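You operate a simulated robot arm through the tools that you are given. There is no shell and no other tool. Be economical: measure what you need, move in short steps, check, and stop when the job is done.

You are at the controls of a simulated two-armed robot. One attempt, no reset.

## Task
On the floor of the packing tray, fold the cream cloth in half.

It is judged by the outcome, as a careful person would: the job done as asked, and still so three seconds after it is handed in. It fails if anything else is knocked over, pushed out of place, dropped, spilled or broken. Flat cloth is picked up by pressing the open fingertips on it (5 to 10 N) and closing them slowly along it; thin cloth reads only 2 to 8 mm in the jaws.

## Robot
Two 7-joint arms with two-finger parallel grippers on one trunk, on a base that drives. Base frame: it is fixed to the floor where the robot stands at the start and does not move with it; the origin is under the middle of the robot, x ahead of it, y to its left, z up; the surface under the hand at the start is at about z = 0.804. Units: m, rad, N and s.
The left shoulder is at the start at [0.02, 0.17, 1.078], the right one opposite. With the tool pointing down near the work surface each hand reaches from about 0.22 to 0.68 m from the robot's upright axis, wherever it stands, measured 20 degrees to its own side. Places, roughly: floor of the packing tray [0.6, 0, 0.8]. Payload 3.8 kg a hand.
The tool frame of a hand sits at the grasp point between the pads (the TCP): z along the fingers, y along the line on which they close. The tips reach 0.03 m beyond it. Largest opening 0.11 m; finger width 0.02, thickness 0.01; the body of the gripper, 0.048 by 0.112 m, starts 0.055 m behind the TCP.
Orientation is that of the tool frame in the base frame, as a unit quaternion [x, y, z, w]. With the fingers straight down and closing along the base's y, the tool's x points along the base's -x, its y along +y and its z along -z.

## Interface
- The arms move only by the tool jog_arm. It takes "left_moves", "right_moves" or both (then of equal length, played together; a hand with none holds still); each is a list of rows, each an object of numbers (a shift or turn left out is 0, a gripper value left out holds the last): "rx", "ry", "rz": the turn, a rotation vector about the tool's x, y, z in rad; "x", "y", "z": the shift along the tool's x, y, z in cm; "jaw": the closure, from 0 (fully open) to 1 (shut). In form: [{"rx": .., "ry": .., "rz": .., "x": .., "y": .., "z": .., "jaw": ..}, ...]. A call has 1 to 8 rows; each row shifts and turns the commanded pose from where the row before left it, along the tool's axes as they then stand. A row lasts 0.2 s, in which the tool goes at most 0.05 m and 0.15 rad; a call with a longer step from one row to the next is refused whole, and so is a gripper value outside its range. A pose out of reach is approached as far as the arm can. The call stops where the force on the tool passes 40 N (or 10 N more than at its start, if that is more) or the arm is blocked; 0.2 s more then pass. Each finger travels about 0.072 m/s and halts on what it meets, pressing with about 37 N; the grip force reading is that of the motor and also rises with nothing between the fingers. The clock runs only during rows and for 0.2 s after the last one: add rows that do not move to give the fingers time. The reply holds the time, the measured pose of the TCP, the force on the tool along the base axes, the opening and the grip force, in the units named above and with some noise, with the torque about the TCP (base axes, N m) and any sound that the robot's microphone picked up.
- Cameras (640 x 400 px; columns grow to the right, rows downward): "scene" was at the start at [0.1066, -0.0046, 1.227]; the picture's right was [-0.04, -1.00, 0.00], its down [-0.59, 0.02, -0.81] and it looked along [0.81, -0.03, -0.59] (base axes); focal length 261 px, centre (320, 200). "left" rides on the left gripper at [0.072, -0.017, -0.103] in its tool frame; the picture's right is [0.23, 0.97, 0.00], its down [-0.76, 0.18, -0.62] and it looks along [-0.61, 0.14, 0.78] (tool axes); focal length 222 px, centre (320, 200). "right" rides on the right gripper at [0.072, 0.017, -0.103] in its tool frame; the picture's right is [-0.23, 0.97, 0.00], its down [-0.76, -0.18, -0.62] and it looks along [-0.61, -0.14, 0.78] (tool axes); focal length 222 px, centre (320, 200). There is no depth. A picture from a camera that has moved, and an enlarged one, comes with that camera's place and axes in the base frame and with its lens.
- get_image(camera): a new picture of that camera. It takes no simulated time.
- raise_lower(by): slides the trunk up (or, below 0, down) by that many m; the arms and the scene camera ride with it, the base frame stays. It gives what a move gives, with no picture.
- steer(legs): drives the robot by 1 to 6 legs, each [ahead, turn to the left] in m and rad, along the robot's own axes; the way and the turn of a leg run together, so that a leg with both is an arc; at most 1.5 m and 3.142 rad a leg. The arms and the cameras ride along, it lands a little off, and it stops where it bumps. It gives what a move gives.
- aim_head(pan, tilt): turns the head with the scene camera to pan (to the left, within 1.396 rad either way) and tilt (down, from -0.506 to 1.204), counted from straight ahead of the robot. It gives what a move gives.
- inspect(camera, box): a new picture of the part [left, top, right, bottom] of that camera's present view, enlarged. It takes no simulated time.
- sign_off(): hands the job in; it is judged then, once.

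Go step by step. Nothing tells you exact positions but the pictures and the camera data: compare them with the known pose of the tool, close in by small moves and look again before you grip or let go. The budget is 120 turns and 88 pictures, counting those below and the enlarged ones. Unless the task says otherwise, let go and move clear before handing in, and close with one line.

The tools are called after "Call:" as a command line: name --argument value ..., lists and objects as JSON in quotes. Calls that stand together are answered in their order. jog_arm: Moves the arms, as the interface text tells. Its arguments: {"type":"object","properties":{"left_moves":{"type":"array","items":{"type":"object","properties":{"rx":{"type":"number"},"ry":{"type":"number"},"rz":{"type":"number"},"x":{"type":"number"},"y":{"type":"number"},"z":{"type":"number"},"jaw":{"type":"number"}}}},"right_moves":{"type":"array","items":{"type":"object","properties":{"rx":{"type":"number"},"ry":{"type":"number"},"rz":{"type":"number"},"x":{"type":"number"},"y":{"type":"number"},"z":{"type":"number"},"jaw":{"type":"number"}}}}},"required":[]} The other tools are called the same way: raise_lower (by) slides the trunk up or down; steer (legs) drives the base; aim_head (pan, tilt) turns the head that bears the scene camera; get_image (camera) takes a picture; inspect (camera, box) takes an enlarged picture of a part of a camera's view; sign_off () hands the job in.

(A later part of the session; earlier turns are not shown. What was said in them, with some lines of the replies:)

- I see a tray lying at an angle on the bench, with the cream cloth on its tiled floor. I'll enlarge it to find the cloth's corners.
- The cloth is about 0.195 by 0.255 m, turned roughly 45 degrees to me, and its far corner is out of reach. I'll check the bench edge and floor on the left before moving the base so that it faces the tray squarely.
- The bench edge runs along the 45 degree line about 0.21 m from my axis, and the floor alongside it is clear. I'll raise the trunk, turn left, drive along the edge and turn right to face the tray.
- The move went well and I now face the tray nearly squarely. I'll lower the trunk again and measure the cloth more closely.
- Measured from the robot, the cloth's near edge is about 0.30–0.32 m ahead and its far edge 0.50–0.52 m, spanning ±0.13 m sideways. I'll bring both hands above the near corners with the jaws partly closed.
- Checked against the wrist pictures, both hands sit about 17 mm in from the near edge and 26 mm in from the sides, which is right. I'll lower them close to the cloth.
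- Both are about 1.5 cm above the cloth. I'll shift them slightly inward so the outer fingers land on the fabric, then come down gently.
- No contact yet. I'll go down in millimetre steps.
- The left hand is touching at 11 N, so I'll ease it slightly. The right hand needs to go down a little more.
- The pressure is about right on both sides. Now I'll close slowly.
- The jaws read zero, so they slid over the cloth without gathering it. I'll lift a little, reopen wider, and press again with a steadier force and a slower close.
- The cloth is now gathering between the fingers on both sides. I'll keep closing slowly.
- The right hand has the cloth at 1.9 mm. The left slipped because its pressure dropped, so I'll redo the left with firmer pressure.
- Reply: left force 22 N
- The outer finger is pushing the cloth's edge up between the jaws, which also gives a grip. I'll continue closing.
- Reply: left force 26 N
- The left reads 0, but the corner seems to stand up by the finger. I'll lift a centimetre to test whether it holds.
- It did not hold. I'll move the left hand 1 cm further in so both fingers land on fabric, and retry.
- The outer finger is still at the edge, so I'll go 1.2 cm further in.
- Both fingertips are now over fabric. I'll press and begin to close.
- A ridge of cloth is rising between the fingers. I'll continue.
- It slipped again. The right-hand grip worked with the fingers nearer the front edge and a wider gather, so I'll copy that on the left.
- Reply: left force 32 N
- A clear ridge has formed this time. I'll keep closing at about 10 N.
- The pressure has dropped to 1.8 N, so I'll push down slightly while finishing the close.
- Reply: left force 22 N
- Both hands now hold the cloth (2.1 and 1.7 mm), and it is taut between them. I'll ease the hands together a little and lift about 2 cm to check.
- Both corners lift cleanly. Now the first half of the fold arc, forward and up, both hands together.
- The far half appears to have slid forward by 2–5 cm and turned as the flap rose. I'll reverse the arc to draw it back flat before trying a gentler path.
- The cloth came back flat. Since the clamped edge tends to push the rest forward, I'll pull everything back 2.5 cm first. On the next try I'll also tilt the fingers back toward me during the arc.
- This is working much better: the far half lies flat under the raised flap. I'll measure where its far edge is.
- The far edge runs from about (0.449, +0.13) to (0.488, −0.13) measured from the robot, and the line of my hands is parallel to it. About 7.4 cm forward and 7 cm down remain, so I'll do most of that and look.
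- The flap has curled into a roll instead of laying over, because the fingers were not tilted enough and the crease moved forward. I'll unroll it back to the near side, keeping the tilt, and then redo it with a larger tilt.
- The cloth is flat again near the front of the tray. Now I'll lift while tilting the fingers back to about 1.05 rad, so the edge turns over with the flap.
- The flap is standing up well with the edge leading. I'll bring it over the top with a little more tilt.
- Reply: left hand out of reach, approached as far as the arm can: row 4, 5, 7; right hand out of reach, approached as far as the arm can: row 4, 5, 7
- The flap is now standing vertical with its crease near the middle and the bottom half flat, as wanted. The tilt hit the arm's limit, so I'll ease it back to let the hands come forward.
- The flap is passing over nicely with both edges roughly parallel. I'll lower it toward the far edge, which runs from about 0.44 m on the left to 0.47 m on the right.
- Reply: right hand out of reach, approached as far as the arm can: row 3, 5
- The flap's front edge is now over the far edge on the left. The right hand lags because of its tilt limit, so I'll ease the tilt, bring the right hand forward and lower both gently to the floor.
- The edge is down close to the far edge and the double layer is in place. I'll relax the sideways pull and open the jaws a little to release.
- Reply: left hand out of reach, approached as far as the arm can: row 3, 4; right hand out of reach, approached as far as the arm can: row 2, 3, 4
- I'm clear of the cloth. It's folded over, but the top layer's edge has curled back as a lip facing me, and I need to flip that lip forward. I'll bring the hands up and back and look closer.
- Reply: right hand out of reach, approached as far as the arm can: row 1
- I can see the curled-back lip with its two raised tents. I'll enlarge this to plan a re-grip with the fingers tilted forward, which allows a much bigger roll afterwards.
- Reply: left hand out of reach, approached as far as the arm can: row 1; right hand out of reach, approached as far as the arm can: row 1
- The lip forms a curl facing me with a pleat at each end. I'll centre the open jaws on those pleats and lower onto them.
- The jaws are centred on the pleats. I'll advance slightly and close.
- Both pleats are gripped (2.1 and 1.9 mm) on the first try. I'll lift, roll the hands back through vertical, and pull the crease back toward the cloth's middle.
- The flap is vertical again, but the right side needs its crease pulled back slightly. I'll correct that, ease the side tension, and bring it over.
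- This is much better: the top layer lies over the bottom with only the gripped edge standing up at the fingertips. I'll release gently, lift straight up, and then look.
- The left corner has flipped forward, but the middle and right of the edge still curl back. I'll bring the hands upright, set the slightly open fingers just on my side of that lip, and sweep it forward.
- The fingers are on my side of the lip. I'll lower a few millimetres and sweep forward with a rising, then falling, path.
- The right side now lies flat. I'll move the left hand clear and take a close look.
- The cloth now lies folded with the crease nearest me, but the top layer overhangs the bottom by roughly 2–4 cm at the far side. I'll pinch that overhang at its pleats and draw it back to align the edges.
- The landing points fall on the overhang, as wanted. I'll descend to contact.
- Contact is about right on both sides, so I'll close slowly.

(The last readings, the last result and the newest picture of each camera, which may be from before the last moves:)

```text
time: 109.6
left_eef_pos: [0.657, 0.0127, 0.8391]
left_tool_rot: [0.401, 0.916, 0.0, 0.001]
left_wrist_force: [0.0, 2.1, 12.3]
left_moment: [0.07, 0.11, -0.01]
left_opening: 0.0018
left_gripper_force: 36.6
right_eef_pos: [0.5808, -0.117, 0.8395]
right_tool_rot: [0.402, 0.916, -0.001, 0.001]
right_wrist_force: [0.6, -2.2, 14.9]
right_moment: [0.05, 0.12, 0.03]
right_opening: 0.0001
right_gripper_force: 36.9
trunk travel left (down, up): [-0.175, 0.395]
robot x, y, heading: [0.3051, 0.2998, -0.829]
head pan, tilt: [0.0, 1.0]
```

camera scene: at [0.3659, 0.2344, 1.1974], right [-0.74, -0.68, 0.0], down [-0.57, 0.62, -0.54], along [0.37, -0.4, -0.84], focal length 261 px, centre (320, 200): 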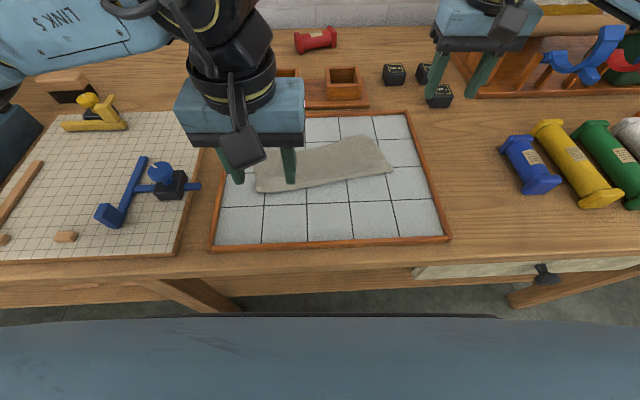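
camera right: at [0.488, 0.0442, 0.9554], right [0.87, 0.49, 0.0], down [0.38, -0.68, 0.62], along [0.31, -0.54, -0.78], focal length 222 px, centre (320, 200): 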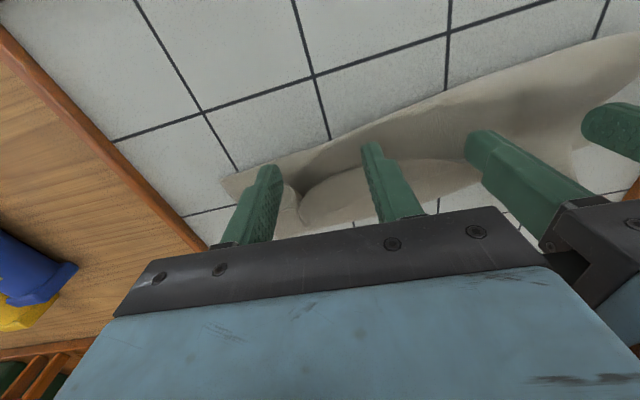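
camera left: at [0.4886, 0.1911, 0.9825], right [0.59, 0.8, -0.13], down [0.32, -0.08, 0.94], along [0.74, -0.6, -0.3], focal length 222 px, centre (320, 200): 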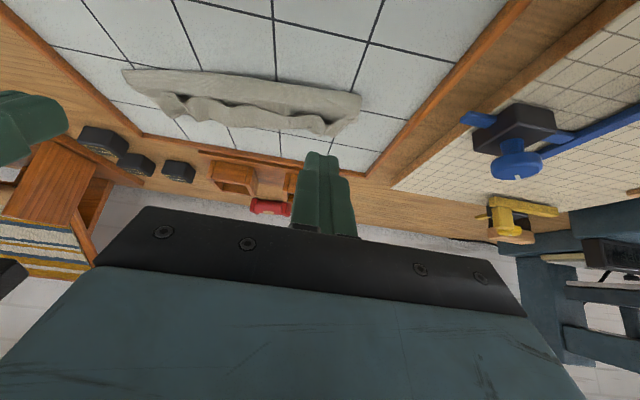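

The left hand has the edge (1.8 mm), while the right slipped off. I'll draw the left edge back 3 cm with a slight lift and let the right fingers drag their part back 1.5 cm by light pressure.

Call:
jog_arm --left_moves '[{"z": -0.8}, {"x": 0.8}, {"x": 0.8}, {"x": 0.8}, {"x": 0.7}, {"z": 0.4}, {}]' --right_moves '[{"z": -0.05}, {"x": 0.4}, {"x": 0.4}, {"x": 0.4}, {"x": 0.4}, {}, {}]'

Call:
inspect --camera "scene" --box '[230, 90, 420, 210]'

```text
time: 111.2
left_eef_pos: [0.6363, 0.0369, 0.8439]
left_tool_rot: [0.401, 0.916, 0.001, 0.001]
left_wrist_force: [-0.2, -0.4, 0.6]
left_moment: [-0.04, -0.02, 0.04]
left_opening: 0.0015
left_gripper_force: 36.8
right_eef_pos: [0.5692, -0.1059, 0.8401]
right_tool_rot: [0.401, 0.916, -0.001, 0.001]
right_wrist_force: [1.5, -1.4, 9.2]
right_moment: [0.04, -0.01, 0.01]
right_opening: 0.0
right_gripper_force: 36.8
trunk travel left (down, up): [-0.175, 0.395]
robot x, y, heading: [0.3082, 0.3049, -0.823]
head pan, tilt: [0.0, 1.0]
```

```text
3.33 times, centred on (325, 150) of scene
camera zoom: at [0.3664, 0.235, 1.1974], right [-0.74, -0.68, 0.0], down [-0.57, 0.62, -0.54], along [0.37, -0.4, -0.84], focal length 869 px, centre (303, 367)
```

zoom: 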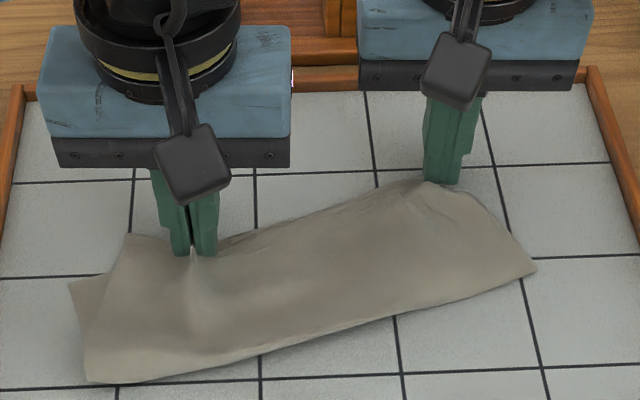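

The overhang has shrunk to about 2 cm, and the remaining slack is in the rounded crease. I'll release, then press lightly near the crease with closed fingers and stroke it back toward me to flatten it and draw the top layer back.

Call:
jog_arm --left_moves '[{"z": 0.3, "jaw": 0.9}, {"jaw": 0.8}, {"z": -2}, {"z": -2.3}, {"x": 3.3, "y": 0.8, "jaw": 1.0}, {}, {"z": 2.5}, {"z": 1.0}]' --right_moves '[{"z": -0.3}, {"z": -1}, {"z": -2}, {"z": -1}, {"x": 4.8}, {}, {"z": 2.5}, {"z": 1.0}]'

```text
time: 113.0
left_eef_pos: [0.6191, 0.0661, 0.8466]
left_tool_rot: [0.401, 0.916, 0.001, -0.001]
left_wrist_force: [0.4, 0.4, 0.2]
left_moment: [-0.01, -0.01, 0.03]
left_opening: 0.0
left_gripper_force: 36.8
right_eef_pos: [0.5374, -0.0729, 0.8447]
right_tool_rot: [0.402, 0.916, -0.001, 0.003]
right_wrist_force: [-0.1, -0.2, 0.4]
right_moment: [-0.02, 0.03, 0.01]
right_opening: 0.0001
right_gripper_force: 37.0
trunk travel left (down, up): [-0.175, 0.395]
robot x, y, heading: [0.3115, 0.301, -0.826]
head pan, tilt: [0.0, 1.0]
```

Call:
jog_arm --left_moves '[{"z": 0.45}, {"z": 0.15}, {}]' --right_moves '[{"z": 0.3}, {"z": 0.1}, {}]'

```text
time: 113.8
left_eef_pos: [0.6186, 0.066, 0.8412]
left_tool_rot: [0.401, 0.916, 0.001, 0.0]
left_wrist_force: [-0.3, 0.7, 0.0]
left_moment: [0.0, 0.03, -0.01]
left_opening: 0.0
left_gripper_force: 36.9
right_eef_pos: [0.538, -0.0718, 0.8424]
right_tool_rot: [0.402, 0.916, 0.0, 0.002]
right_wrist_force: [-1.0, 0.4, 0.5]
right_moment: [0.0, 0.0, -0.01]
right_opening: 0.0
right_gripper_force: 36.6
trunk travel left (down, up): [-0.175, 0.395]
robot x, y, heading: [0.3061, 0.3021, -0.825]
head pan, tilt: [0.0, 1.0]
```

Call:
jog_arm --left_moves '[{"z": 0.15}, {"z": 0.05}, {}]' --right_moves '[{"z": 0.2}, {"z": 0.1}, {}]'

```text
time: 114.6
left_eef_pos: [0.6195, 0.0659, 0.8399]
left_tool_rot: [0.401, 0.916, -0.001, 0.0]
left_wrist_force: [-0.7, -0.8, 6.1]
left_moment: [-0.08, 0.0, -0.01]
left_opening: 0.0
left_gripper_force: 37.0
right_eef_pos: [0.5381, -0.0712, 0.8399]
right_tool_rot: [0.402, 0.915, -0.001, 0.001]
right_wrist_force: [0.7, 0.1, 1.4]
right_moment: [-0.02, 0.01, 0.04]
right_opening: 0.0
right_gripper_force: 36.9
trunk travel left (down, up): [-0.175, 0.395]
robot x, y, heading: [0.3111, 0.2989, -0.826]
head pan, tilt: [0.0, 1.0]
```

Light contact on both. I'll stroke back toward myself 2.5 cm, then lift clear.

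Call:
jog_arm --left_moves '[{}, {"x": 0.6}, {"x": 0.6}, {"x": 0.6}, {"x": 0.6}, {"x": 0.4}, {}]' --right_moves '[{"z": 0.05}, {"x": 0.6}, {"x": 0.6}, {"x": 0.6}, {"x": 0.6}, {"x": 0.4}, {}]'

Call:
jog_arm --left_moves '[{"z": -3}, {"z": -4}, {"y": 4, "z": -2}, {"y": 4.5}, {"y": 4.5}, {}]' --right_moves '[{"z": -3}, {"z": -4}, {"y": -4, "z": -2}, {"y": -4.5}, {"y": -4.5}, {}]'

Call:
inspect --camera "scene" --box '[230, 100, 420, 220]'

```text
time: 116.2
left_eef_pos: [0.6013, 0.0857, 0.8396]
left_tool_rot: [0.401, 0.916, -0.001, 0.001]
left_wrist_force: [2.6, -3.1, 15.6]
left_moment: [-0.11, -0.15, 0.0]
left_opening: 0.0
left_gripper_force: 36.9
right_eef_pos: [0.519, -0.0511, 0.8399]
right_tool_rot: [0.402, 0.916, 0.0, 0.001]
right_wrist_force: [0.1, -0.2, 2.2]
right_moment: [-0.04, -0.02, 0.03]
right_opening: 0.0
right_gripper_force: 36.3
trunk travel left (down, up): [-0.175, 0.395]
robot x, y, heading: [0.3055, 0.3042, -0.828]
head pan, tilt: [0.0, 1.0]
```

```text
time: 117.6
left_eef_pos: [0.6974, 0.1719, 0.9322]
left_tool_rot: [0.402, 0.916, 0.0, 0.0]
left_wrist_force: [-1.2, 0.5, 0.3]
left_moment: [-0.02, -0.02, 0.0]
left_opening: 0.0
left_gripper_force: 37.3
right_eef_pos: [0.4202, -0.1394, 0.9295]
right_tool_rot: [0.401, 0.916, 0.0, 0.0]
right_wrist_force: [0.4, -0.4, 0.4]
right_moment: [-0.02, 0.02, -0.01]
right_opening: 0.0002
right_gripper_force: 36.5
trunk travel left (down, up): [-0.175, 0.395]
robot x, y, heading: [0.3062, 0.3067, -0.826]
head pan, tilt: [0.0, 1.0]
```

```text
3.33 times, centred on (325, 160) of scene
camera zoom: at [0.3667, 0.2345, 1.1974], right [-0.74, -0.68, 0.0], down [-0.57, 0.62, -0.54], along [0.37, -0.4, -0.84], focal length 869 px, centre (303, 333)
```

zoom: 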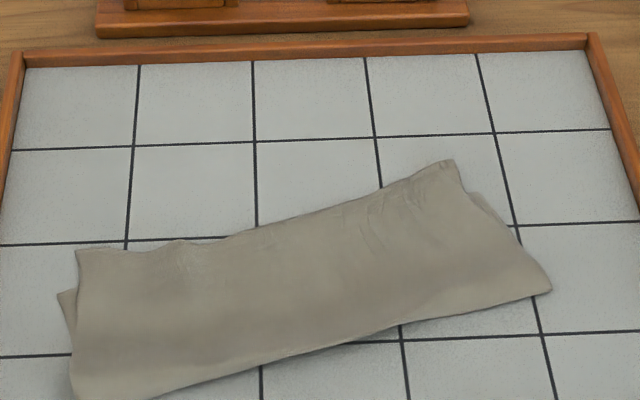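

The cloth now lies flat in two layers, with the crease toward me and the far edges within about 2.5 cm of each other. I'll use the last picture to check the whole scene.

Call:
get_image --camera "scene"

```text
0 pictures are left
camera scene: at [0.3667, 0.2345, 1.1974], right [-0.74, -0.68, 0.0], down [-0.57, 0.62, -0.54], along [0.37, -0.4, -0.84], focal length 261 px, centre (320, 200)
```

scene: 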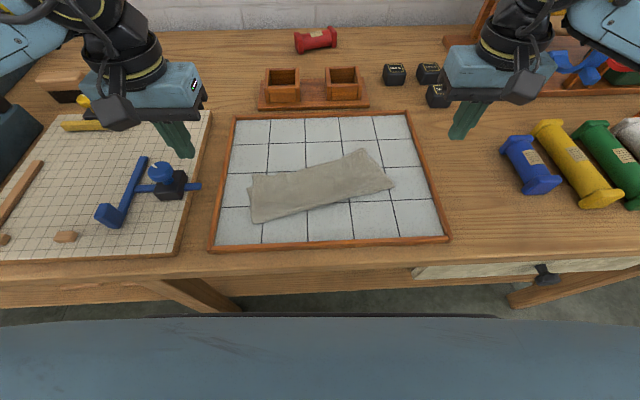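

The cloth lies folded and flat on the tray floor, nothing else has moved, and both hands are clear. I'm handing in.

Call:
sign_off

```text
The job is handed in.
```

The cream cloth is folded in two and lying flat on the tray floor, but the fold is a little off centre. The top layer overhangs the bottom by about 2.5 cm at the far edge. Nothing else looks moved in the last picture, and both hands are clear.
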